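You operate a simulated robot arm through the tools that you are given. There is no shell and no other tool. Be economical: measure what you need, move in short steps, check, and stop when the job is done.

You are at the controls of a simulated robot arm. One attempt, no reset.

Task
Latch and strap the porch crate and stick tag 2 on its lid.
Fine: shut the red and the blue latch; pull the purple strap tight; leave the green strap tight.

Only the result counts: the job must be done as asked and must still hold three seconds after the hand-in. Knocking over, shifting, dropping, spilling or breaking anything else fails it. Lids that push on must go on centred and level and be pressed home; caps that screw on are set level and turned clockwise until they are tight.

Robot
A 6-joint arm with a two-finger parallel gripper, fixed in place. Base frame: the origin is at the foot of the arm, x ahead of it, y to its left, z up; the work surface is at about z = 0.912. Readings come in m, degrees, newtons and seconds.
With the tool pointing down near the work surface it reaches from about 0.46 to 0.88 m from the base axis. Its first joint turns from -115.0 to 115.0 degrees. Payload 4.2 kg.
The TCP is the grasp point between the finger pads, 0.023 m short of the fingertips. In the tool frame z runs along the fingers and y along their closing line. Largest opening 0.094 m; finger width 0.038, thickness 0.01; the body of the gripper, 0.054 by 0.096 m, starts 0.039 m behind the TCP.
Orientation is that of the tool frame in the base frame, as a unit quaternion [w, x, y, z]. With the fingers straight down and closing along the base's y, the tool's x points along the base's -x, its y along +y and its z along -z.

Tools
- The arm moves only by the tool move_arm. Its argument "deltas" is a list of rows, each a list of 7 numbers: the finger opening in m, from 0 to 0.094, then the shift along the tool's x, y, z in m, then the turn, a rotation vector about the tool's x, y, z in degrees. In form: [[hand, x, y, z, wx, wy, wz], ...]. A call has 1 to 8 rows; each row shifts and turns the commanded pose from where the row before left it, along the tool's axes as they then stand. Rows are played at 5 a second. More than 0.05 m and 8.6 degrees between two rows, or a gripper value outside its range, and nothing of the call is played. A pose out of reach is approached as far as the arm can. The call stops where the force on the tool passes 40 N (or 10 N more than at its start, if that is more) or the arm is blocked; 0.2 s more then pass. The fingers move at their own pace (about 0.108 m/s each) and stop on an object; they squeeze with about 26 N. The grip force told is the motor's: it shows also when the fingers shut on nothing. Time passes only in rows, and 0.2 s behind the last, so rows that do not move let the fingers close. The reply holds the time, the measured pose of the TCP, the force on the tool along the base axes, the opening and the grip force, in the units named above and with some noise.
- Cameras (640 x 400 px; columns grow to the right, rows downward): "scene" is fixed at [0.0509, -0.6515, 1.6829]; the picture's right is [0.80, -0.59, 0.00], its down [-0.40, -0.54, -0.74] and it looks along [0.44, 0.59, -0.67] (base axes); focal length 311 px, centre (320, 200). "wrist" rides on the gripper at [0.086, 0.016, -0.074] in the tool frame; the picture's right is [-0.18, 0.98, 0.00], its down [-0.58, -0.11, -0.81] and it looks along [-0.79, -0.15, 0.59] (tool axes); focal length 243 px, centre (320, 200). There is no depth. A picture from a camera that has moved, and an enlarged one, comes with that camera's place and axes in the base frame and with its lens.
- get_image(camera): a new picture of that camera. No time passes.
- move_column(by): slides the trunk up (or, below 0, down) by that many m; the arm rides with it, the base frame stays. It gives what a move gives, with no picture.
- zoom(camera, box): a new picture of the part [left, top, right, bottom] of that camera's present view, enlarged. No time passes.
- job_done(): hands the job in; it is judged then, once.

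Go step by step. Nothing tells you positions but the pictures and the camera data: compare them with the known pose of the tool, close in by small moves and look again before you grip or let go. The budget is 120 turns and 64 pictures, counting those below and the enlarged ones. Unless the task says otherwise, let go and move clear before handing in, and close with one line.

The tools are called after "Request:" as a command line: name --pt "numbers of a row" for each row, then --argument value for the rest, lists and objects as JSON in quotes. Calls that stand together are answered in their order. move_arm: Moves the arm, as the interface text tells. Its arguments: {"type":"object","properties":{"deltas":{"type":"array"}},"required":["deltas"]} The other tools are called the same way: move_column (by) slides the trunk up or down; get_image (camera) takes a picture; zoom (camera, box) takes an enlarged picture of a part of a camera's view; job_done () hands the job in.

At the start:

```text
t: 0.0
ee_pos: [0.5661, -0.2054, 1.2273]
tool_rot: [0.0, 0.0, 1.0, -0.001]
wrist_force: [0.8, 0.6, 0.4]
width: 0.0939
grip_force: 0.1
trunk travel left (down, up): [-0.825, 0.165]
```

scene: 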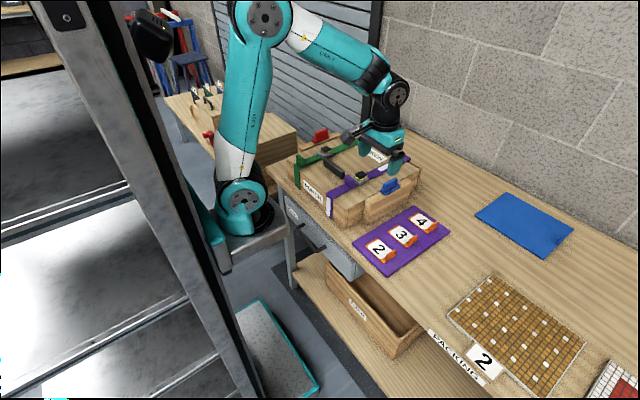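
wrist: 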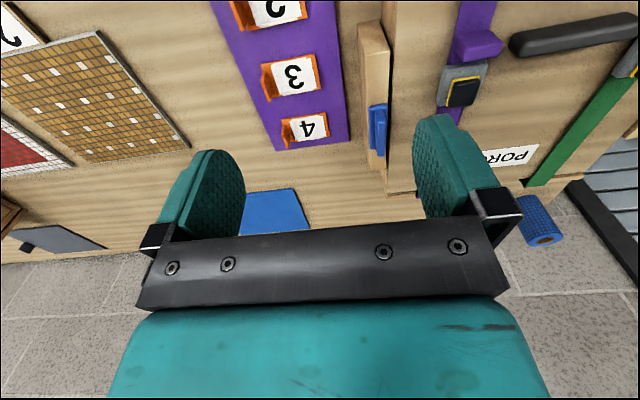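

I see a crate with green and purple straps, a red and a blue latch, and a purple mat with tags 2, 3 and 4. I'll look closer at the crate and the tags first.

Request:
zoom --camera "scene" --box '[270, 110, 450, 230]'

Request:
zoom --camera "scene" --box '[340, 170, 460, 280]'

Request:
zoom --camera "scene" --box '[160, 70, 310, 170]'

```text
3.33 times, centred on (360, 170) of scene
camera zoom: at [0.0509, -0.6515, 1.6829], right [0.8, -0.59, 0.0], down [-0.4, -0.54, -0.74], along [0.44, 0.59, -0.67], focal length 1036 px, centre (187, 300)
```

zoom: 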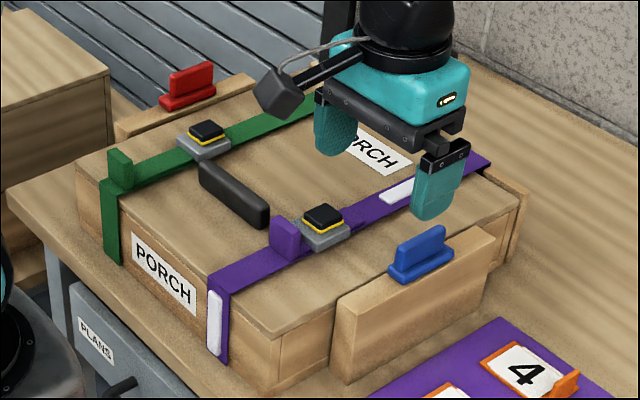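

```text
3.64 times, centred on (400, 225) of scene
camera zoom: at [0.0509, -0.6515, 1.6829], right [0.8, -0.59, 0.0], down [-0.4, -0.54, -0.74], along [0.44, 0.59, -0.67], focal length 1130 px, centre (29, 109)
```

zoom: 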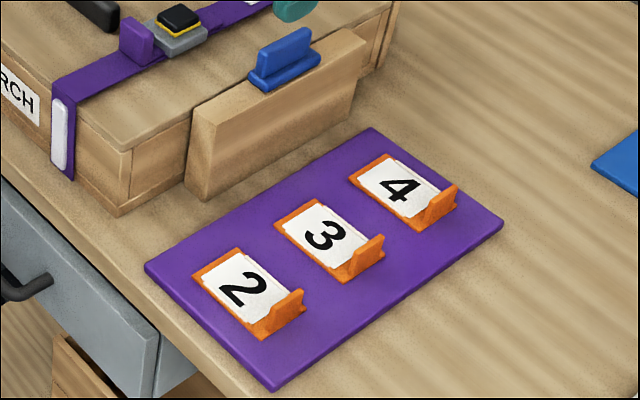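

```text
4.00 times, centred on (235, 120) of scene
camera zoom: at [0.0509, -0.6515, 1.6829], right [0.8, -0.59, 0.0], down [-0.4, -0.54, -0.74], along [0.44, 0.59, -0.67], focal length 1243 px, centre (660, 520)
```

zoom: 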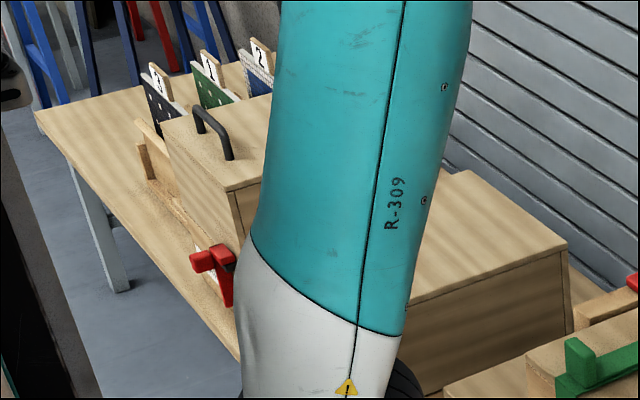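

The crate lies at about x 0.54–0.9, y -0.13–0.2. I'll look at it from the wrist camera, shifted left and back.

Request:
zoom --camera "wrist" --box '[340, 0, 640, 188]'

Request:
move_arm --pt "0.094 0.03 0.045 0 0 0 0" --pt "0.094 0.03 0.045 0 0 0 0" --pt "0.094 0 0.045 0 0 0 0" --pt "0.094 0 0.045 0 0 0 0" --pt "0.094 0 0.02 0 0 0 0"

Request:
get_image --camera "wrist"

```text
2.13 times, centred on (490, 94) of wrist
camera zoom: at [0.4804, -0.1904, 1.3031], right [0.18, 0.98, 0.0], down [0.58, -0.11, 0.81], along [0.79, -0.15, -0.59], focal length 516 px, centre (-42, 426)
```

zoom: 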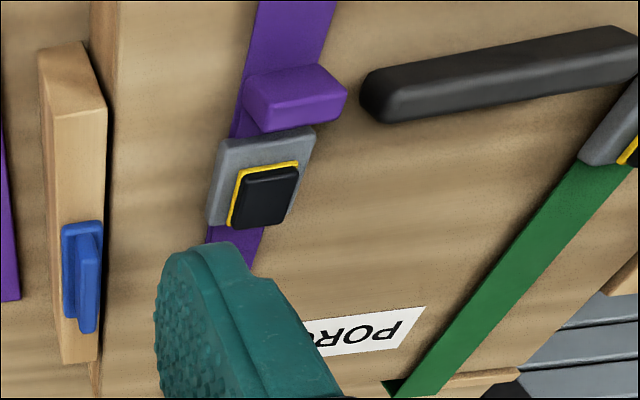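

```text
refused: row 1 steps farther than a row can; nothing moved
```

```text
57 pictures are left
camera wrist: at [0.4804, -0.1904, 1.3031], right [0.18, 0.98, 0.0], down [0.58, -0.11, 0.81], along [0.79, -0.15, -0.59], focal length 243 px, centre (320, 200)
```

wrist: 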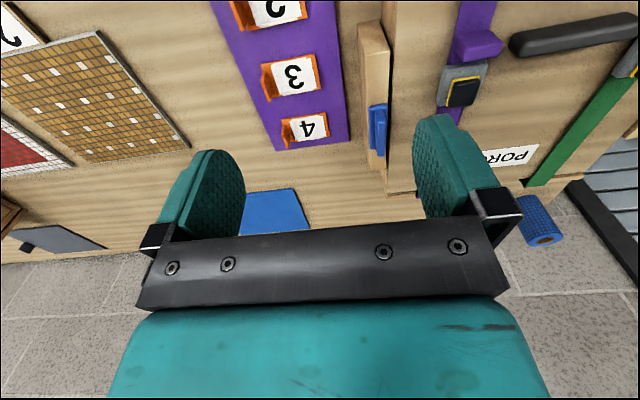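

I need closer views of the latches to see how they work.

Request:
zoom --camera "scene" --box '[360, 160, 420, 220]'

Request:
zoom --camera "scene" --box '[295, 120, 345, 155]'

Request:
move_arm --pt "0.094 0.02 0.04 0 0 0 0" --pt "0.094 0.02 0.04 0 0 0 0" --pt "0.094 0 0.045 0 0 0 0" --pt "0.094 0 0.045 0 0 0 0" --pt "0.094 0 0.03 0 0 0 0"

Request:
get_image --camera "wrist"

```text
6.67 times, centred on (390, 190) of scene
camera zoom: at [0.0509, -0.6515, 1.6829], right [0.8, -0.59, 0.0], down [-0.4, -0.54, -0.74], along [0.44, 0.59, -0.67], focal length 2072 px, centre (-147, 267)
```

zoom: 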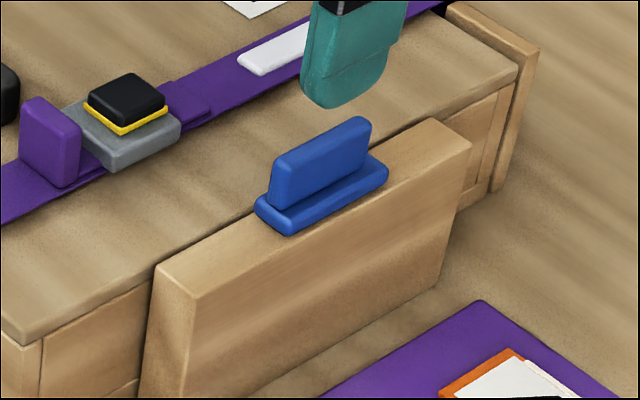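

```text
11.43 times, centred on (320, 138) of scene
camera zoom: at [0.0509, -0.6515, 1.6829], right [0.8, -0.59, 0.0], down [-0.4, -0.54, -0.74], along [0.44, 0.59, -0.67], focal length 3552 px, centre (320, 914)
```

zoom: 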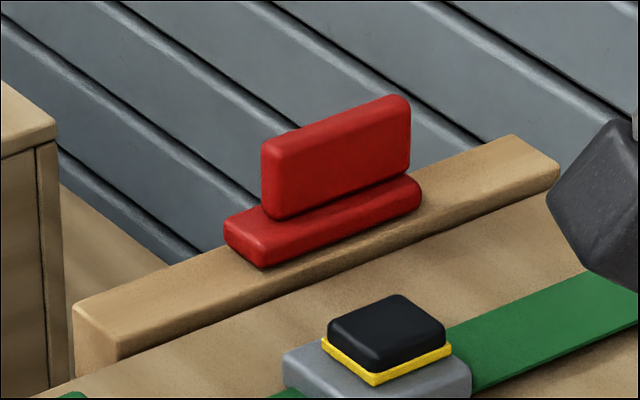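

```text
t: 1.2
ee_pos: [0.5264, -0.005, 1.2264]
tool_rot: [0.0, 0.001, 1.0, -0.001]
wrist_force: [0.5, -0.2, -0.6]
width: 0.0938
grip_force: 0.1
trunk travel left (down, up): [-0.825, 0.165]
```

```text
54 pictures are left
camera wrist: at [0.4403, 0.0103, 1.3035], right [0.18, 0.98, 0.0], down [0.58, -0.11, 0.81], along [0.79, -0.15, -0.59], focal length 243 px, centre (320, 200)
```

wrist: 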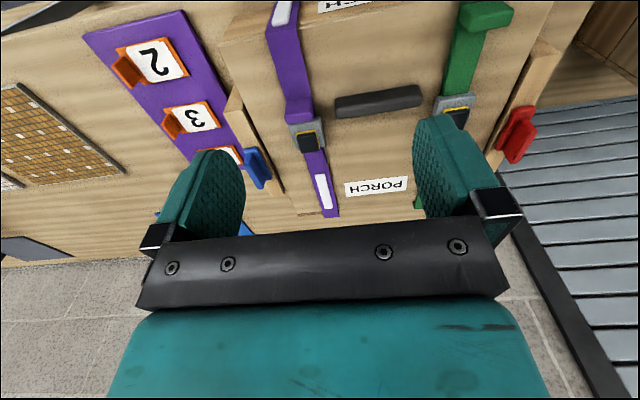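

Latches look like sliding plates with fins on posts beside the lid. I'll take the wrist camera close to the blue one (about [0.717, -0.149, 1.01]).

Request:
move_arm --pt "0.094 -0.0268 -0.0288 0.0252 0 0 0" --pt "0.094 -0.0268 -0.0288 0.0252 0 0 0" --pt "0.094 -0.0268 -0.0288 0.0252 0 0 0" --pt "0.094 -0.0268 -0.0288 0.0252 0 0 0" --pt "0.094 -0.0268 -0.0288 0.0252 0 0 0"

Request:
get_image --camera "wrist"

Request:
zoom --camera "scene" --box '[270, 110, 450, 230]'

```text
t: 2.4
ee_pos: [0.6601, -0.1503, 1.1012]
tool_rot: [0.0, 0.0, 1.0, -0.001]
wrist_force: [-1.0, 0.0, -0.1]
width: 0.094
grip_force: 0.1
trunk travel left (down, up): [-0.825, 0.165]
```

```text
53 pictures are left
camera wrist: at [0.5732, -0.134, 1.1774], right [0.18, 0.98, 0.0], down [0.58, -0.11, 0.81], along [0.79, -0.15, -0.59], focal length 243 px, centre (320, 200)
```

wrist: 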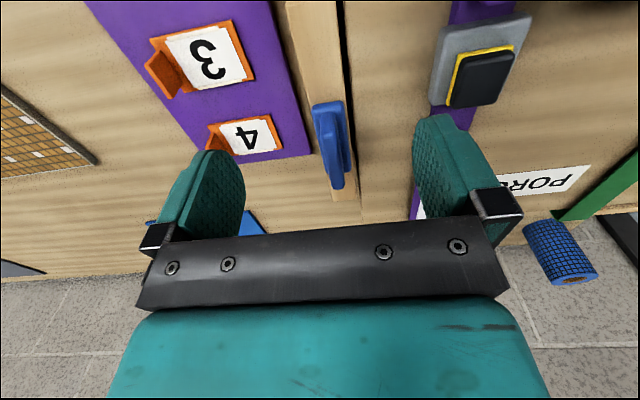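

```text
3.33 times, centred on (360, 170) of scene
camera zoom: at [0.0509, -0.6515, 1.6829], right [0.8, -0.59, 0.0], down [-0.4, -0.54, -0.74], along [0.44, 0.59, -0.67], focal length 1036 px, centre (187, 300)
```

zoom: 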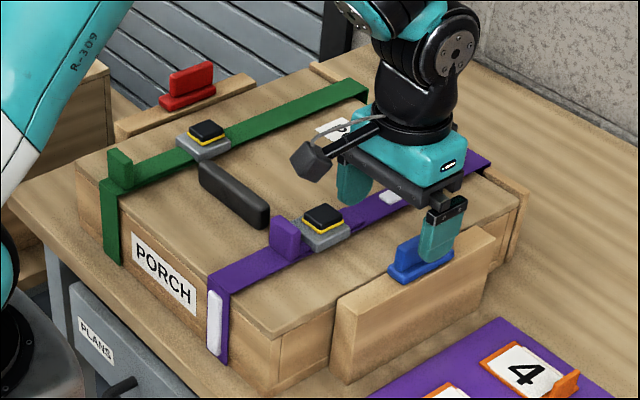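

The blue fin is at about [0.718, -0.150]. I move over it and descend partway, then check.

Request:
move_arm --pt "0.094 -0.03 0 0 0 0 0" --pt "0.094 -0.028 0 0.02 0 0 0" --pt "0.06 0 0 0.03 0 0 0"

Request:
get_image --camera "wrist"

Request:
zoom --camera "scene" --box '[340, 130, 440, 220]'

```text
t: 3.2
ee_pos: [0.7182, -0.1504, 1.0503]
tool_rot: [0.0, 0.0, 1.0, 0.0]
wrist_force: [0.2, -0.2, -0.6]
width: 0.06
grip_force: 0.1
trunk travel left (down, up): [-0.825, 0.165]
```

```text
51 pictures are left
camera wrist: at [0.6304, -0.1364, 1.1265], right [0.18, 0.98, 0.0], down [0.58, -0.11, 0.81], along [0.79, -0.15, -0.59], focal length 243 px, centre (320, 200)
```

wrist: 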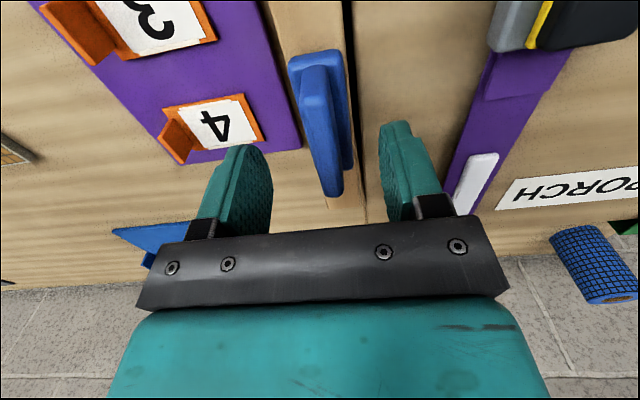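

```text
4.44 times, centred on (390, 175) of scene
camera zoom: at [0.0509, -0.6515, 1.6829], right [0.8, -0.59, 0.0], down [-0.4, -0.54, -0.74], along [0.44, 0.59, -0.67], focal length 1381 px, centre (9, 311)
```

zoom: 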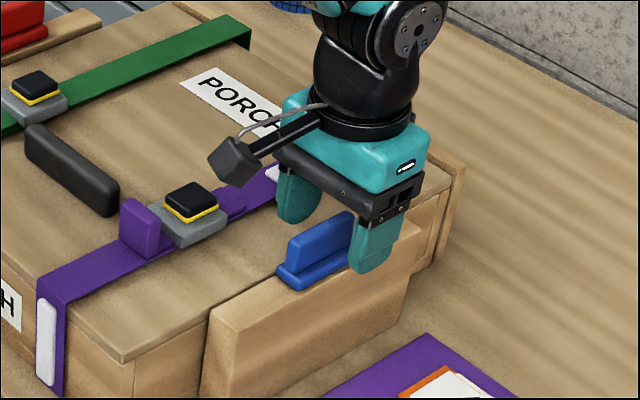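

Alignment looks right. I descend to tips just above the plate and close gently on the fin.

Request:
move_arm --pt "0.05 0 0 0.015 0 0 0" --pt "0.05 0 0 0.013 0 0 0" --pt "0.05 0 0 0 0 0 0"

Request:
get_image --camera "wrist"

Request:
zoom --camera "scene" --box '[350, 140, 430, 220]'

```text
t: 4.0
ee_pos: [0.7188, -0.1514, 1.0218]
tool_rot: [0.0, 0.0, 1.0, 0.0]
wrist_force: [0.7, 0.5, 0.1]
width: 0.0502
grip_force: 0.1
trunk travel left (down, up): [-0.825, 0.165]
```

```text
49 pictures are left
camera wrist: at [0.6322, -0.1358, 1.098], right [0.18, 0.98, 0.0], down [0.58, -0.11, 0.81], along [0.79, -0.15, -0.59], focal length 243 px, centre (320, 200)
```

wrist: 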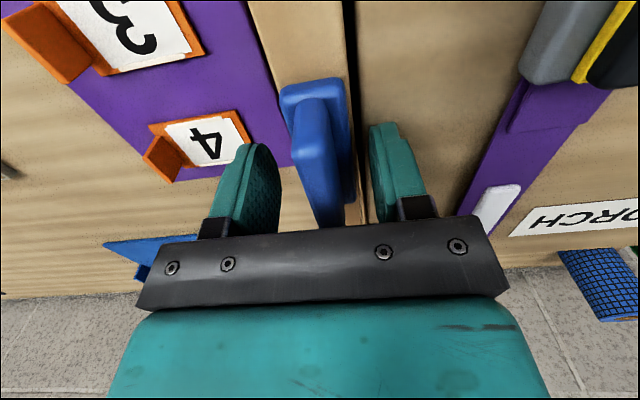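

```text
5.00 times, centred on (390, 180) of scene
camera zoom: at [0.0509, -0.6515, 1.6829], right [0.8, -0.59, 0.0], down [-0.4, -0.54, -0.74], along [0.44, 0.59, -0.67], focal length 1554 px, centre (-30, 300)
```

zoom: 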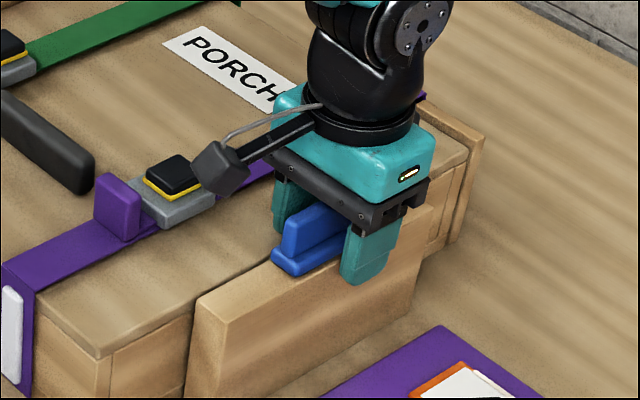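

The fin is between the fingers. I close on it, then test a small inward (+y) slide.

Request:
move_arm --pt "0.0 0 0 0 0 0 0" --pt "0.0 0 0 0 0 0 0"

Request:
move_arm --pt "0.0 0 0.004 0 0 0 0" --pt "0.0 0 0.004 0 0 0 0"

```text
t: 4.6
ee_pos: [0.7188, -0.1479, 1.0234]
tool_rot: [0.0, -0.002, 1.0, 0.001]
wrist_force: [1.3, 29.1, -3.4]
width: 0.0296
grip_force: 45.0
trunk travel left (down, up): [-0.825, 0.165]
```

```text
t: 5.2
ee_pos: [0.7189, -0.1479, 1.0226]
tool_rot: [0.0, 0.003, 1.0, -0.003]
wrist_force: [1.5, -21.4, -11.5]
width: 0.0299
grip_force: 45.4
trunk travel left (down, up): [-0.825, 0.165]
```

Request:
zoom --camera "scene" --box '[360, 150, 420, 210]'

Request:
zoom --camera "wrist" --box '[200, 60, 440, 260]'

```text
6.67 times, centred on (390, 180) of scene
camera zoom: at [0.0509, -0.6515, 1.6829], right [0.8, -0.59, 0.0], down [-0.4, -0.54, -0.74], along [0.44, 0.59, -0.67], focal length 2072 px, centre (-147, 333)
```

zoom: 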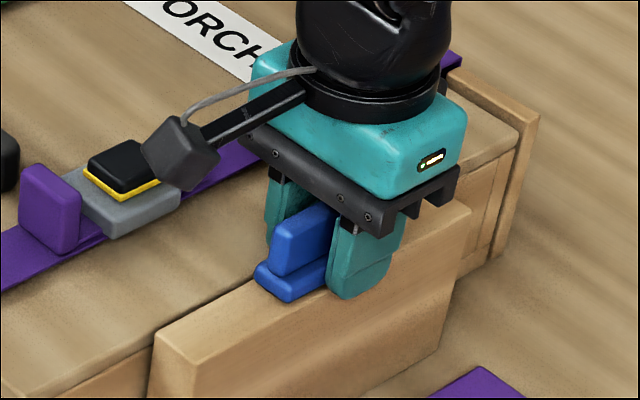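

```text
2.00 times, centred on (320, 160) of wrist
camera zoom: at [0.6323, -0.1312, 1.098], right [0.19, 0.98, 0.0], down [0.58, -0.11, 0.81], along [0.79, -0.16, -0.59], focal length 485 px, centre (320, 280)
```

zoom: 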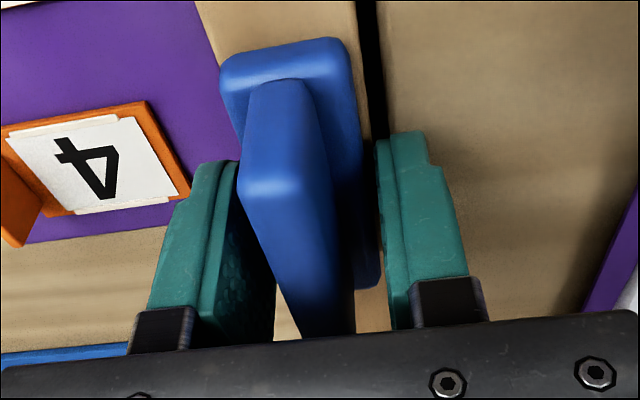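

The tips hold the base plate (30 mm wide), and it doesn't slide in y. The latch is centred on its rail, so it's probably a turn-button; I'll regrip higher on the fin and test a small turn.

Request:
move_arm --pt "0.05 0 -0.0045 0 0 0 0" --pt "0.05 0 0 -0.012 0 0 0" --pt "0.0 0 0 0 0 0 0" --pt "0.0 0 0 0 0 0 0"

Request:
move_arm --pt "0.0 0 0 0 0 0 4" --pt "0.0 0 0 0 0 0 4"

```text
t: 6.2
ee_pos: [0.7172, -0.1478, 1.0346]
tool_rot: [0.0, 0.0, 1.0, 0.0]
wrist_force: [1.5, -4.3, -0.3]
width: 0.0254
grip_force: 45.0
trunk travel left (down, up): [-0.825, 0.165]
```

```text
t: 6.8
ee_pos: [0.7202, -0.1486, 1.0351]
tool_rot: [0.0, 0.071, 0.997, 0.0]
wrist_force: [4.7, -17.8, 2.1]
width: 0.0301
grip_force: 45.0
trunk travel left (down, up): [-0.825, 0.165]
```

Request:
move_arm --pt "0.0 0 0 0 0 0 -4" --pt "0.0 0 0 0 0 0 -4" --pt "0.0 0 0 0 0 0 0"

Request:
move_arm --pt "0.0 0 0 0 0 0 -4" --pt "0.0 0 0 0 0 0 -4"

Request:
zoom --camera "wrist" --box '[200, 60, 440, 260]'

```text
t: 7.6
ee_pos: [0.7176, -0.1493, 1.0342]
tool_rot: [0.0, 0.0, 1.0, 0.0]
wrist_force: [-5.0, -11.5, 7.6]
width: 0.026
grip_force: 44.9
trunk travel left (down, up): [-0.825, 0.165]
```

```text
t: 8.2
ee_pos: [0.7185, -0.1442, 1.0357]
tool_rot: [-0.001, -0.072, 0.997, 0.002]
wrist_force: [-11.4, 6.3, -2.2]
width: 0.0256
grip_force: 44.7
trunk travel left (down, up): [-0.825, 0.165]
```

```text
2.00 times, centred on (320, 160) of wrist
camera zoom: at [0.6301, -0.1411, 1.1109], right [0.04, 1.0, 0.0], down [0.59, -0.03, 0.8], along [0.8, -0.03, -0.59], focal length 485 px, centre (320, 280)
```

zoom: 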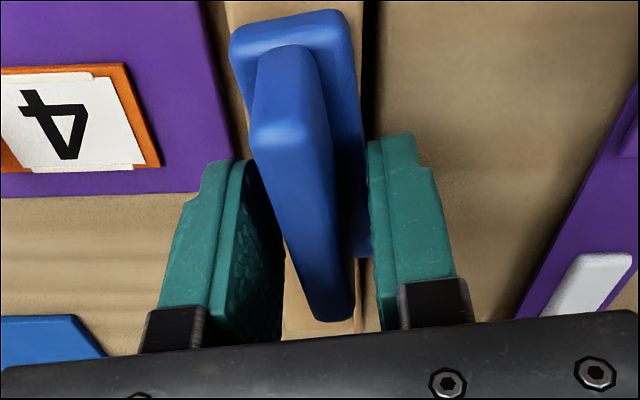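

Turning negative kept the same opening, so the fin seems to follow. I continue and look again.

Request:
move_arm --pt "0.0 0 0 0 0 0 -6" --pt "0.0 0 0 0 0 0 -6"

Request:
zoom --camera "scene" --box '[360, 150, 420, 210]'

Request:
zoom --camera "wrist" --box '[200, 60, 440, 260]'

```text
t: 8.7
ee_pos: [0.717, -0.1403, 1.0353]
tool_rot: [-0.003, -0.15, 0.989, 0.006]
wrist_force: [-1.9, 24.2, 6.1]
width: 0.0257
grip_force: 45.2
trunk travel left (down, up): [-0.825, 0.165]
stopped in row 2: the force on the tool passed its limit (the readings are from after the stop); the commanded pose is now the measured one
```

```text
6.67 times, centred on (390, 180) of scene
camera zoom: at [0.0509, -0.6515, 1.6829], right [0.8, -0.59, 0.0], down [-0.4, -0.54, -0.74], along [0.44, 0.59, -0.67], focal length 2072 px, centre (-147, 333)
```

zoom: 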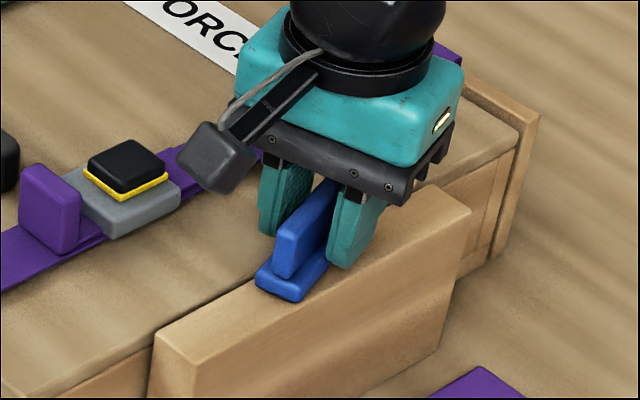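

```text
2.00 times, centred on (320, 160) of wrist
camera zoom: at [0.6301, -0.1516, 1.111], right [-0.12, 0.99, 0.01], down [0.59, 0.06, 0.8], along [0.8, 0.1, -0.6], focal length 485 px, centre (320, 280)
```

zoom: 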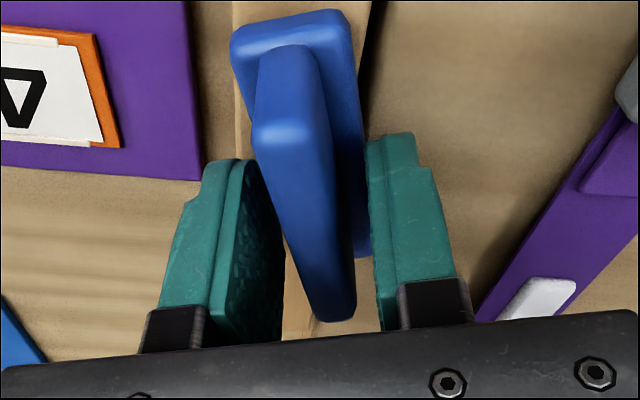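

The latch turns about its near end (pivot about [0.688, -0.149]), the far end swinging over the lid. I follow the arc.

Request:
move_arm --pt "0.0 0.0002 0.0037 0 0 0 -7" --pt "0.0 0.0002 0.0037 0 0 0 -7" --pt "0.0 0.0002 0.0037 0 0 0 -7"

Request:
move_arm --pt "0.0 0.0002 0.0037 0 0 0 -7" --pt "0.0 0.0002 0.0037 0 0 0 -7" --pt "0.0 0.0002 0.0037 0 0 0 -7"

```text
t: 9.5
ee_pos: [0.7119, -0.1307, 1.0347]
tool_rot: [-0.001, -0.328, 0.945, 0.004]
wrist_force: [-2.1, 23.4, 10.0]
width: 0.0259
grip_force: 44.4
trunk travel left (down, up): [-0.825, 0.165]
```

```text
t: 10.3
ee_pos: [0.7036, -0.1241, 1.0343]
tool_rot: [0.002, -0.494, 0.869, 0.004]
wrist_force: [9.3, 15.4, 11.8]
width: 0.0258
grip_force: 44.7
trunk travel left (down, up): [-0.825, 0.165]
```

Request:
move_arm --pt "0.0 0.0002 0.0037 0 0 0 -7" --pt "0.0 0.0002 0.0037 0 0 0 -7" --pt "0.0 0.0002 0.0037 0 0 0 -7" --pt "0.0 0.0002 0.0037 0 0 0 -7"

Request:
zoom --camera "scene" --box '[340, 140, 420, 220]'

```text
t: 11.3
ee_pos: [0.6922, -0.1201, 1.0338]
tool_rot: [0.003, -0.69, 0.723, 0.003]
wrist_force: [19.9, 15.4, 14.6]
width: 0.0255
grip_force: 44.6
trunk travel left (down, up): [-0.825, 0.165]
```

```text
5.00 times, centred on (380, 180) of scene
camera zoom: at [0.0509, -0.6515, 1.6829], right [0.8, -0.59, 0.0], down [-0.4, -0.54, -0.74], along [0.44, 0.59, -0.67], focal length 1554 px, centre (20, 300)
```

zoom: 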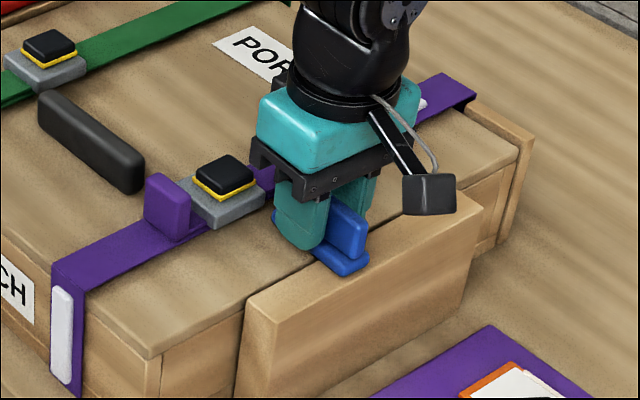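

Now about 87°. I push a few more degrees to the stop, then release.

Request:
move_arm --pt "0.0 0.0001 0.003 0 0 0 -4" --pt "0.0 0.0001 0.003 0 0 0 -4"

```text
t: 11.9
ee_pos: [0.6885, -0.1211, 1.0345]
tool_rot: [-0.005, 0.737, -0.676, -0.001]
wrist_force: [35.2, 14.8, 9.7]
width: 0.0274
grip_force: 45.0
trunk travel left (down, up): [-0.825, 0.165]
```

The stop is reached (the opening grew at 95°). I open, rise and look.

Request:
move_arm --pt "0.05 0 0 0 0 0 5" --pt "0.05 0 0 0 0 0 0" --pt "0.05 0 0 -0.04 0 0 0" --pt "0.05 0.02 0 -0.04 0 0 0" --pt "0.05 0.04 0.0 -0.02 0 0 0" --pt "0.05 0.04 0.0 -0.02 0 0 0"

Request:
get_image --camera "wrist"

Request:
zoom --camera "scene" --box '[320, 140, 420, 220]'

```text
t: 13.3
ee_pos: [0.6876, -0.2198, 1.1553]
tool_rot: [0.0, 0.708, -0.706, -0.004]
wrist_force: [-0.7, 1.1, -0.5]
width: 0.0499
grip_force: 0.1
trunk travel left (down, up): [-0.825, 0.165]
```

```text
41 pictures are left
camera wrist: at [0.6717, -0.307, 1.2307], right [-0.98, 0.18, 0.01], down [0.11, 0.58, 0.81], along [0.14, 0.8, -0.59], focal length 243 px, centre (320, 200)
```

wrist: 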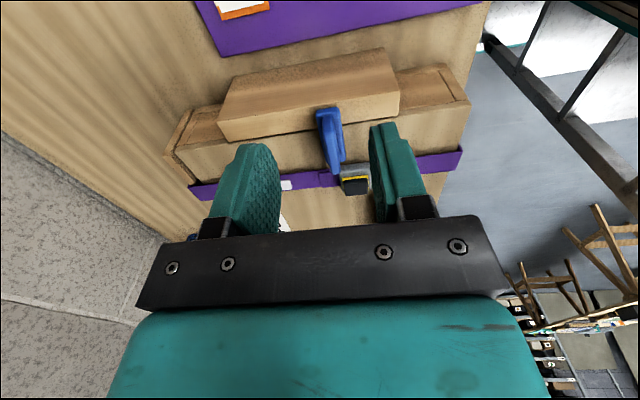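

```text
5.00 times, centred on (370, 180) of scene
camera zoom: at [0.0509, -0.6515, 1.6829], right [0.8, -0.59, 0.0], down [-0.4, -0.54, -0.74], along [0.44, 0.59, -0.67], focal length 1554 px, centre (70, 300)
```

zoom: 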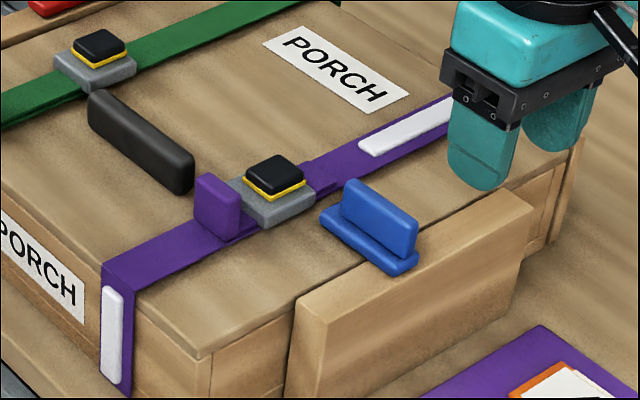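

Blue is shut. Now I turn the tool back to closing along y and view the purple tab and handle.

Request:
move_arm --pt "0.05 0 0 0 0 0 8.5" --pt "0.05 0 0 0 0 0 8.5" --pt "0.05 0 0 0 0 0 8.5" --pt "0.05 0 0 0 0 0 8.5" --pt "0.05 0 0 0 0 0 8.5" --pt "0.05 0 0 0 0 0 8.5" --pt "0.05 0 0 0 0 0 8.5" --pt "0.05 0 0 0 0 0 8.5"

Request:
move_arm --pt "0.05 0 0 0 0 0 7.4" --pt "0.05 0 0 0 0 0 7.4" --pt "0.05 0 0 0 0 0 7.4" --pt "0.05 0.025 0.04 0 0 0 0" --pt "0.05 0.025 0.04 0 0 0 0" --pt "0.05 0.025 0.04 0 0 0 0" --pt "0.05 0.025 0.04 0 0 0 0" --pt "0.05 0.015 0.022 0.02 0 0 0"

Request:
get_image --camera "wrist"

```text
t: 15.1
ee_pos: [0.684, -0.2215, 1.1557]
tool_rot: [-0.002, -0.19, 0.982, 0.004]
wrist_force: [0.0, -0.1, -0.5]
width: 0.0498
grip_force: 0.1
trunk travel left (down, up): [-0.825, 0.165]
```

```text
t: 16.9
ee_pos: [0.5686, -0.0395, 1.1353]
tool_rot: [-0.002, 0.001, 1.0, 0.004]
wrist_force: [0.7, -0.5, 0.7]
width: 0.05
grip_force: 0.1
trunk travel left (down, up): [-0.825, 0.165]
```

```text
39 pictures are left
camera wrist: at [0.4832, -0.0238, 1.2126], right [0.19, 0.98, 0.01], down [0.59, -0.12, 0.8], along [0.79, -0.15, -0.6], focal length 243 px, centre (320, 200)
```

wrist: 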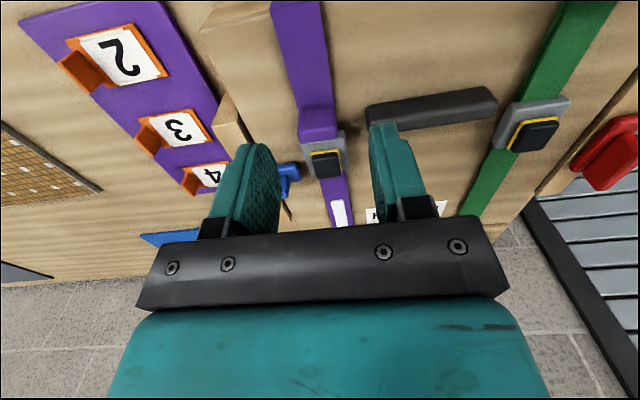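

The purple tab is at about [0.62, -0.049, 1.015], with the handle end ~25 mm to its left. I approach in front of the buckle and check again.

Request:
move_arm --pt "0.052 -0.018 -0.005 0.035 0 0 0" --pt "0.052 -0.018 -0.005 0.035 0 0 0"

Request:
get_image --camera "wrist"

Request:
zoom --camera "scene" --box '[310, 140, 400, 212]'

```text
t: 17.5
ee_pos: [0.6068, -0.0488, 1.0652]
tool_rot: [-0.003, 0.002, 1.0, 0.004]
wrist_force: [-0.7, -1.0, 0.7]
width: 0.052
grip_force: 0.0
trunk travel left (down, up): [-0.825, 0.165]
```

```text
38 pictures are left
camera wrist: at [0.5204, -0.0332, 1.1415], right [0.19, 0.98, 0.01], down [0.58, -0.12, 0.8], along [0.79, -0.15, -0.6], focal length 243 px, centre (320, 200)
```

wrist: 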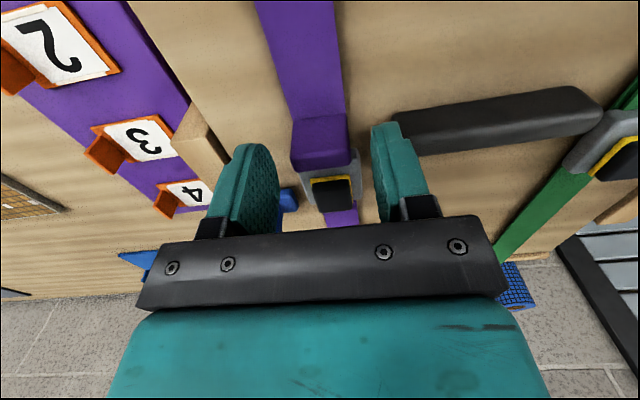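

```text
5.56 times, centred on (355, 176) of scene
camera zoom: at [0.0509, -0.6515, 1.6829], right [0.8, -0.59, 0.0], down [-0.4, -0.54, -0.74], along [0.44, 0.59, -0.67], focal length 1727 px, centre (126, 333)
```

zoom: 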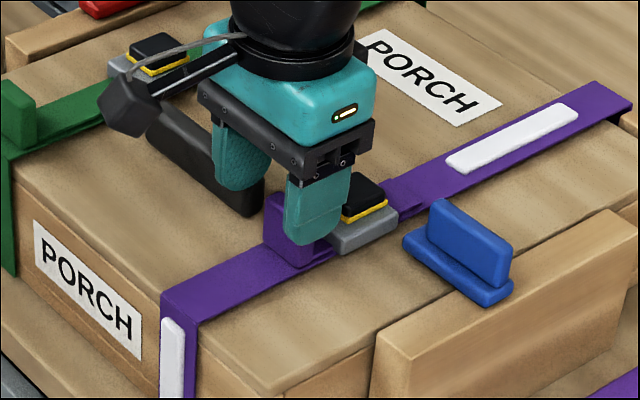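

Request:
move_arm --pt "0.052 -0.003 -0.003 0.015 0 0 0" --pt "0.052 0 0 0.015 0 0 0" --pt "0.052 0 0 0 0 0 0"

Request:
zoom --camera "wrist" --box '[200, 60, 440, 260]'

Request:
zoom --camera "scene" --box '[330, 150, 390, 198]'

```text
t: 18.3
ee_pos: [0.6096, -0.0522, 1.0331]
tool_rot: [-0.003, 0.001, 1.0, 0.004]
wrist_force: [0.2, 0.8, -0.5]
width: 0.0519
grip_force: 0.0
trunk travel left (down, up): [-0.825, 0.165]
```

```text
2.00 times, centred on (320, 160) of wrist
camera zoom: at [0.5227, -0.037, 1.1112], right [0.19, 0.98, 0.01], down [0.59, -0.12, 0.8], along [0.79, -0.15, -0.6], focal length 485 px, centre (320, 280)
```

zoom: 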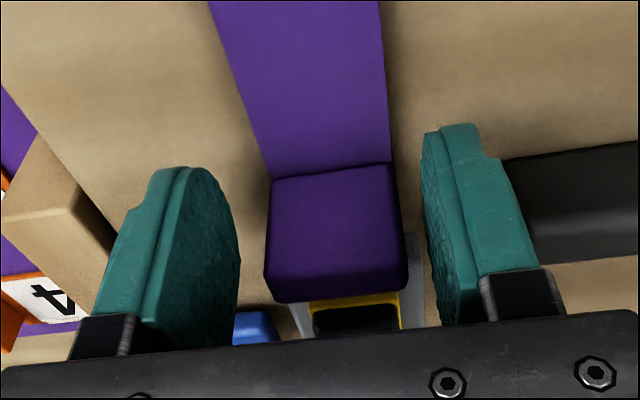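

```text
8.33 times, centred on (360, 174) of scene
camera zoom: at [0.0509, -0.6515, 1.6829], right [0.8, -0.59, 0.0], down [-0.4, -0.54, -0.74], along [0.44, 0.59, -0.67], focal length 2590 px, centre (-13, 417)
```

zoom: 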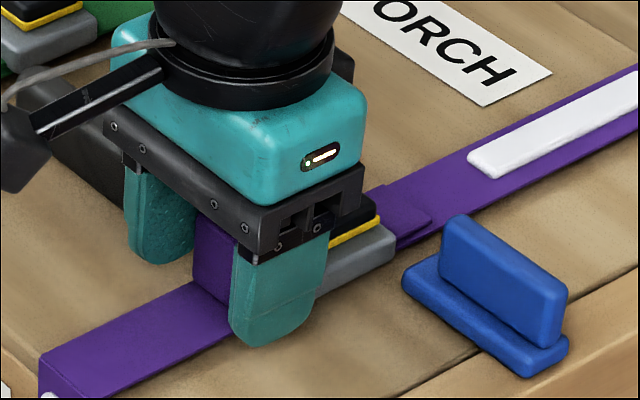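

The tab sits between the fingers; I grip it and pull towards -x in short steps.

Request:
move_arm --pt "0.045 0 0.003 0 0 0 0" --pt "0.0 0 0 0 0 0 0" --pt "0.0 0 0 0 0 0 0"

Request:
move_arm --pt "0.0 0.006 0 0 0 0 0" --pt "0.0 0.006 0 0 0 0 0" --pt "0.0 0.006 0 0 0 0 0"

```text
t: 19.1
ee_pos: [0.6082, -0.05, 1.0341]
tool_rot: [-0.002, 0.001, 1.0, 0.003]
wrist_force: [0.5, -2.7, 0.7]
width: 0.0344
grip_force: 44.8
trunk travel left (down, up): [-0.825, 0.165]
```

```text
t: 19.9
ee_pos: [0.5911, -0.0503, 1.0356]
tool_rot: [-0.003, 0.001, 1.0, 0.003]
wrist_force: [5.2, -6.4, 1.1]
width: 0.034
grip_force: 45.4
trunk travel left (down, up): [-0.825, 0.165]
```

It follows with little force. I continue.

Request:
move_arm --pt "0.0 0.008 0 0 0 0 0" --pt "0.0 0.008 0 0 0 0 0" --pt "0.0 0.008 0 0 0 0 0"

Request:
zoom --camera "scene" --box '[280, 130, 400, 226]'

```text
t: 20.7
ee_pos: [0.5678, -0.0489, 1.0351]
tool_rot: [-0.001, 0.002, 1.0, 0.005]
wrist_force: [10.1, -8.9, 7.2]
width: 0.0341
grip_force: 45.0
trunk travel left (down, up): [-0.825, 0.165]
```

```text
4.17 times, centred on (340, 178) of scene
camera zoom: at [0.0509, -0.6515, 1.6829], right [0.8, -0.59, 0.0], down [-0.4, -0.54, -0.74], along [0.44, 0.59, -0.67], focal length 1295 px, centre (237, 292)
```

zoom: 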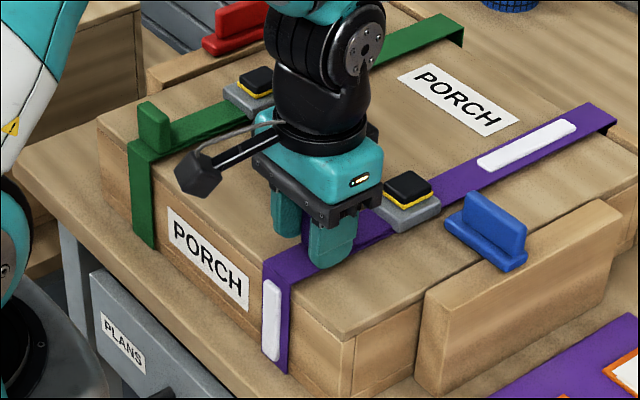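

Request:
move_arm --pt "0.0 0.008 0 0 0 0 0" --pt "0.0 0.006 0 0 0 0 0"

Request:
move_arm --pt "0.0 0.006 0 0 0 0 0" --pt "0.0 0.006 0 0 0 0 0"

Request:
zoom --camera "scene" --box '[280, 130, 400, 226]'

```text
t: 21.3
ee_pos: [0.5541, -0.0496, 1.0354]
tool_rot: [-0.002, 0.002, 1.0, 0.004]
wrist_force: [13.4, -13.4, -5.2]
width: 0.0342
grip_force: 45.0
trunk travel left (down, up): [-0.825, 0.165]
```

```text
t: 21.9
ee_pos: [0.5418, -0.0493, 1.0352]
tool_rot: [-0.003, 0.002, 1.0, 0.004]
wrist_force: [16.4, -7.8, -11.4]
width: 0.0343
grip_force: 45.6
trunk travel left (down, up): [-0.825, 0.165]
```

```text
4.17 times, centred on (340, 178) of scene
camera zoom: at [0.0509, -0.6515, 1.6829], right [0.8, -0.59, 0.0], down [-0.4, -0.54, -0.74], along [0.44, 0.59, -0.67], focal length 1295 px, centre (237, 292)
```

zoom: 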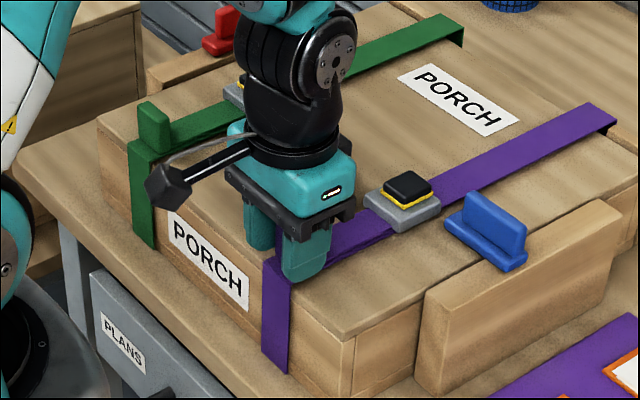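

The white slack marks are gone. I pull a touch more to the stop, then let go and see whether it holds.

Request:
move_arm --pt "0.0 0.004 0 0 0 0 0" --pt "0.0 0.004 0 0 0 0 0"

```text
t: 22.5
ee_pos: [0.5387, -0.0501, 1.0343]
tool_rot: [0.002, 0.002, 1.0, 0.003]
wrist_force: [17.2, -2.5, -30.3]
width: 0.034
grip_force: 44.9
trunk travel left (down, up): [-0.825, 0.165]
stopped in row 2: the force on the tool passed its limit (the readings are from after the stop); the commanded pose is now the measured one
```

Request:
move_arm --pt "0.052 0 0 0 0 0 0" --pt "0.052 0 0 0 0 0 0" --pt "0.052 0 0 -0.04 0 0 0" --pt "0.052 0 0 -0.05 0 0 0" --pt "0.052 0 0.03 -0.03 0 0 0" --pt "0.06 -0.03 0.04 0 0 0 0" --pt "0.06 -0.03 0.04 0 0 0 0" --pt "0.06 -0.03 0.04 0 0 0 0"

Request:
get_image --camera "wrist"

Request:
zoom --camera "scene" --box '[270, 110, 450, 230]'

```text
t: 24.3
ee_pos: [0.6278, 0.1022, 1.1589]
tool_rot: [0.0, 0.002, 1.0, 0.003]
wrist_force: [0.1, 0.2, 0.0]
width: 0.06
grip_force: 0.1
trunk travel left (down, up): [-0.825, 0.165]
```

```text
32 pictures are left
camera wrist: at [0.5417, 0.1176, 1.2348], right [0.19, 0.98, 0.01], down [0.58, -0.12, 0.81], along [0.79, -0.15, -0.59], focal length 243 px, centre (320, 200)
```

wrist: 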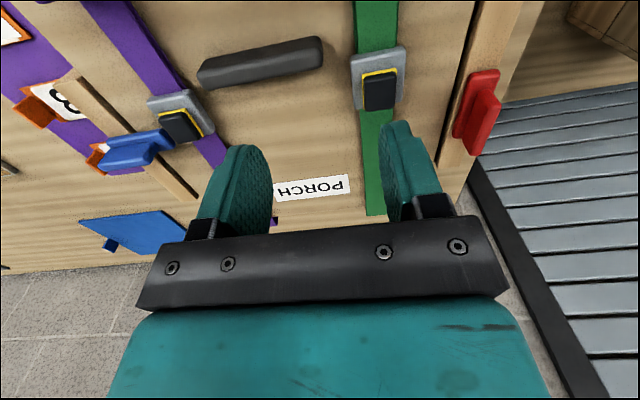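

```text
3.33 times, centred on (360, 170) of scene
camera zoom: at [0.0509, -0.6515, 1.6829], right [0.8, -0.59, 0.0], down [-0.4, -0.54, -0.74], along [0.44, 0.59, -0.67], focal length 1036 px, centre (187, 300)
```

zoom: 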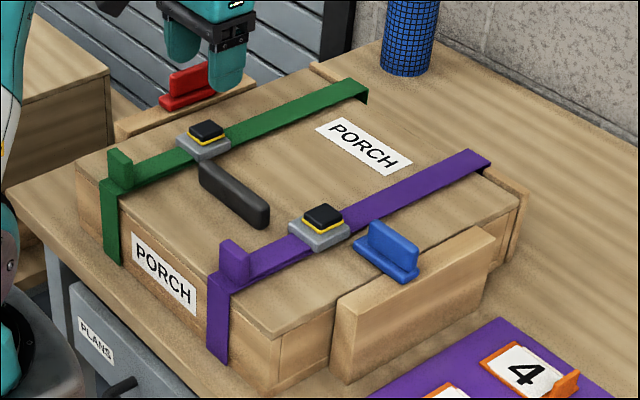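

Purple is tight and holds like the green one. Next the red latch, at about [0.72, 0.257]; I go near and look.

Request:
move_arm --pt "0.06 -0.008 0.04 0.01 0 0 0" --pt "0.06 -0.008 0.04 0.01 0 0 0" --pt "0.06 -0.008 0.04 0.02 0 0 0" --pt "0.06 -0.018 0.034 0.02 0 0 0"

Request:
get_image --camera "wrist"

```text
t: 25.3
ee_pos: [0.6713, 0.2543, 1.1004]
tool_rot: [0.0, 0.002, 1.0, 0.003]
wrist_force: [-0.2, -1.0, 0.3]
width: 0.0601
grip_force: 0.0
trunk travel left (down, up): [-0.825, 0.165]
```

```text
30 pictures are left
camera wrist: at [0.5834, 0.2697, 1.1762], right [0.19, 0.98, 0.01], down [0.58, -0.12, 0.81], along [0.79, -0.15, -0.59], focal length 243 px, centre (320, 200)
```

wrist: 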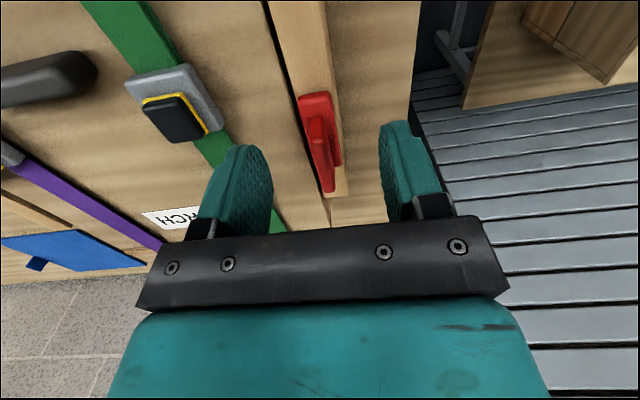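

The red fin is at about [0.721, 0.245]. I move over, descend to fin height and grip.

Request:
move_arm --pt "0.055 -0.03 -0.005 0.01 0 0 0" --pt "0.055 -0.02 -0.005 0.02 0 0 0" --pt "0.055 0 0 0.02 0 0 0" --pt "0.055 0 0 0.013 0 0 0"

Request:
zoom --camera "wrist" --box '[200, 60, 440, 260]'

```text
t: 26.3
ee_pos: [0.7184, 0.2437, 1.0357]
tool_rot: [0.001, 0.001, 1.0, 0.003]
wrist_force: [-0.5, 0.3, 0.1]
width: 0.0547
grip_force: 0.1
trunk travel left (down, up): [-0.825, 0.165]
```

```text
2.00 times, centred on (320, 160) of wrist
camera zoom: at [0.6329, 0.2595, 1.1108], right [0.19, 0.98, 0.01], down [0.58, -0.12, 0.81], along [0.79, -0.15, -0.59], focal length 485 px, centre (320, 280)
```

zoom: 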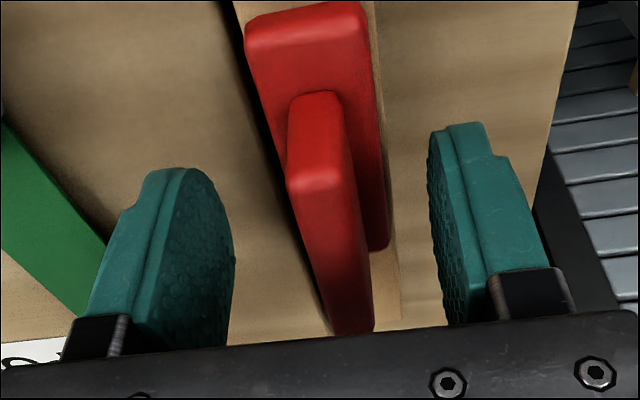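

Here the base protrudes at the near end, so the pivot is probably at the far end. I grip and test a small turn in that sense.

Request:
move_arm --pt "0.0 0 0 0 0 0 0" --pt "0.0 0 0 0 0 0 0" --pt "0.0 0 0 0 0 0 0"

Request:
move_arm --pt "0.0 0 -0.001 0 0 0 -4" --pt "0.0 0 -0.001 0 0 0 -4"

```text
t: 27.1
ee_pos: [0.7186, 0.2473, 1.0344]
tool_rot: [0.001, -0.002, 1.0, 0.005]
wrist_force: [0.5, 32.3, -6.3]
width: 0.0255
grip_force: 44.6
trunk travel left (down, up): [-0.825, 0.165]
```

```text
t: 27.7
ee_pos: [0.7206, 0.2442, 1.034]
tool_rot: [0.001, -0.07, 0.998, 0.004]
wrist_force: [1.7, 31.7, -3.6]
width: 0.0258
grip_force: 45.2
trunk travel left (down, up): [-0.825, 0.165]
```

It turns with the far-end pivot. I follow the arc, easing the side offset.

Request:
move_arm --pt "0.0 0 0.0015 0 0 0 -6" --pt "0.0 -0.0002 -0.0032 0 0 0 -7" --pt "0.0 -0.0002 -0.0032 0 0 0 -7"

Request:
zoom --camera "wrist" --box '[200, 60, 440, 260]'

```text
t: 28.5
ee_pos: [0.7205, 0.239, 1.0356]
tool_rot: [0.001, -0.242, 0.97, 0.002]
wrist_force: [9.2, 20.7, -1.1]
width: 0.0254
grip_force: 44.9
trunk travel left (down, up): [-0.825, 0.165]
```

```text
2.00 times, centred on (320, 160) of wrist
camera zoom: at [0.6374, 0.2108, 1.1107], right [-0.3, 0.95, 0.01], down [0.57, 0.17, 0.81], along [0.77, 0.24, -0.59], focal length 485 px, centre (320, 280)
```

zoom: 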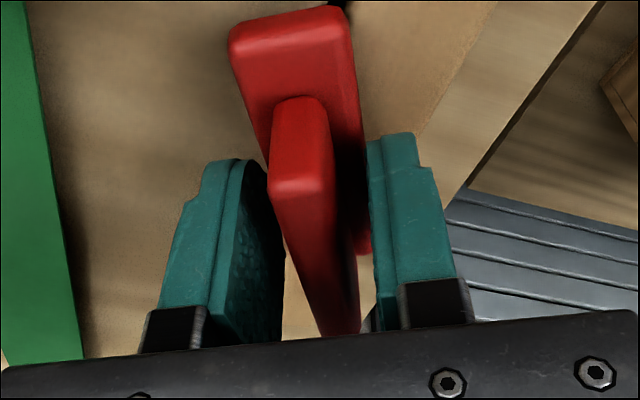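

Request:
move_arm --pt "0.0 -0.0002 -0.001 0 0 0 -7" --pt "0.0 -0.0002 -0.0024 0 0 0 -7" --pt "0.0 -0.0002 -0.0024 0 0 0 -7" --pt "0.0 -0.0002 -0.0024 0 0 0 -7"

Request:
move_arm --pt "0.0 -0.0002 -0.0024 0 0 0 -7" --pt "0.0 -0.0002 -0.0024 0 0 0 -7" --pt "0.0 -0.0002 -0.0024 0 0 0 -7"

```text
t: 29.5
ee_pos: [0.7289, 0.2305, 1.0345]
tool_rot: [0.001, -0.467, 0.884, 0.002]
wrist_force: [12.8, 0.0, -4.6]
width: 0.0256
grip_force: 44.8
trunk travel left (down, up): [-0.825, 0.165]
```

```text
t: 30.3
ee_pos: [0.7347, 0.2264, 1.0345]
tool_rot: [0.001, -0.622, 0.783, 0.004]
wrist_force: [18.2, -10.3, -8.5]
width: 0.0258
grip_force: 44.5
trunk travel left (down, up): [-0.825, 0.165]
```

Request:
move_arm --pt "0.0 0 -0.0035 0 0 0 -7" --pt "0.0 0 -0.0035 0 0 0 -7" --pt "0.0 0 -0.003 0 0 0 -4"

Request:
zoom --camera "scene" --box '[280, 110, 380, 180]'

```text
t: 31.1
ee_pos: [0.7407, 0.2273, 1.0334]
tool_rot: [0.0, 0.738, -0.675, -0.004]
wrist_force: [-16.8, -9.2, -5.5]
width: 0.0274
grip_force: 44.8
trunk travel left (down, up): [-0.825, 0.165]
```

```text
5.71 times, centred on (330, 145) of scene
camera zoom: at [0.0509, -0.6515, 1.6829], right [0.8, -0.59, 0.0], down [-0.4, -0.54, -0.74], along [0.44, 0.59, -0.67], focal length 1776 px, centre (263, 514)
```

zoom: 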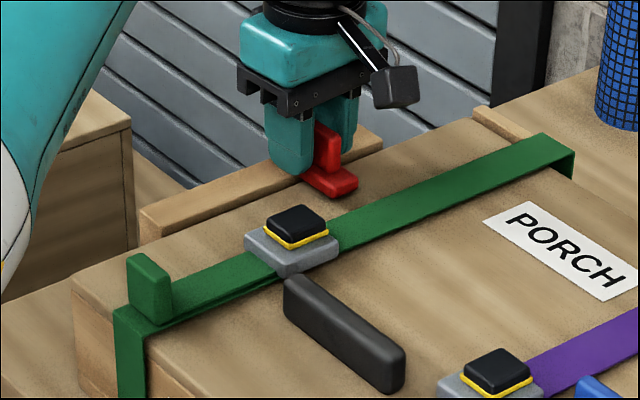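

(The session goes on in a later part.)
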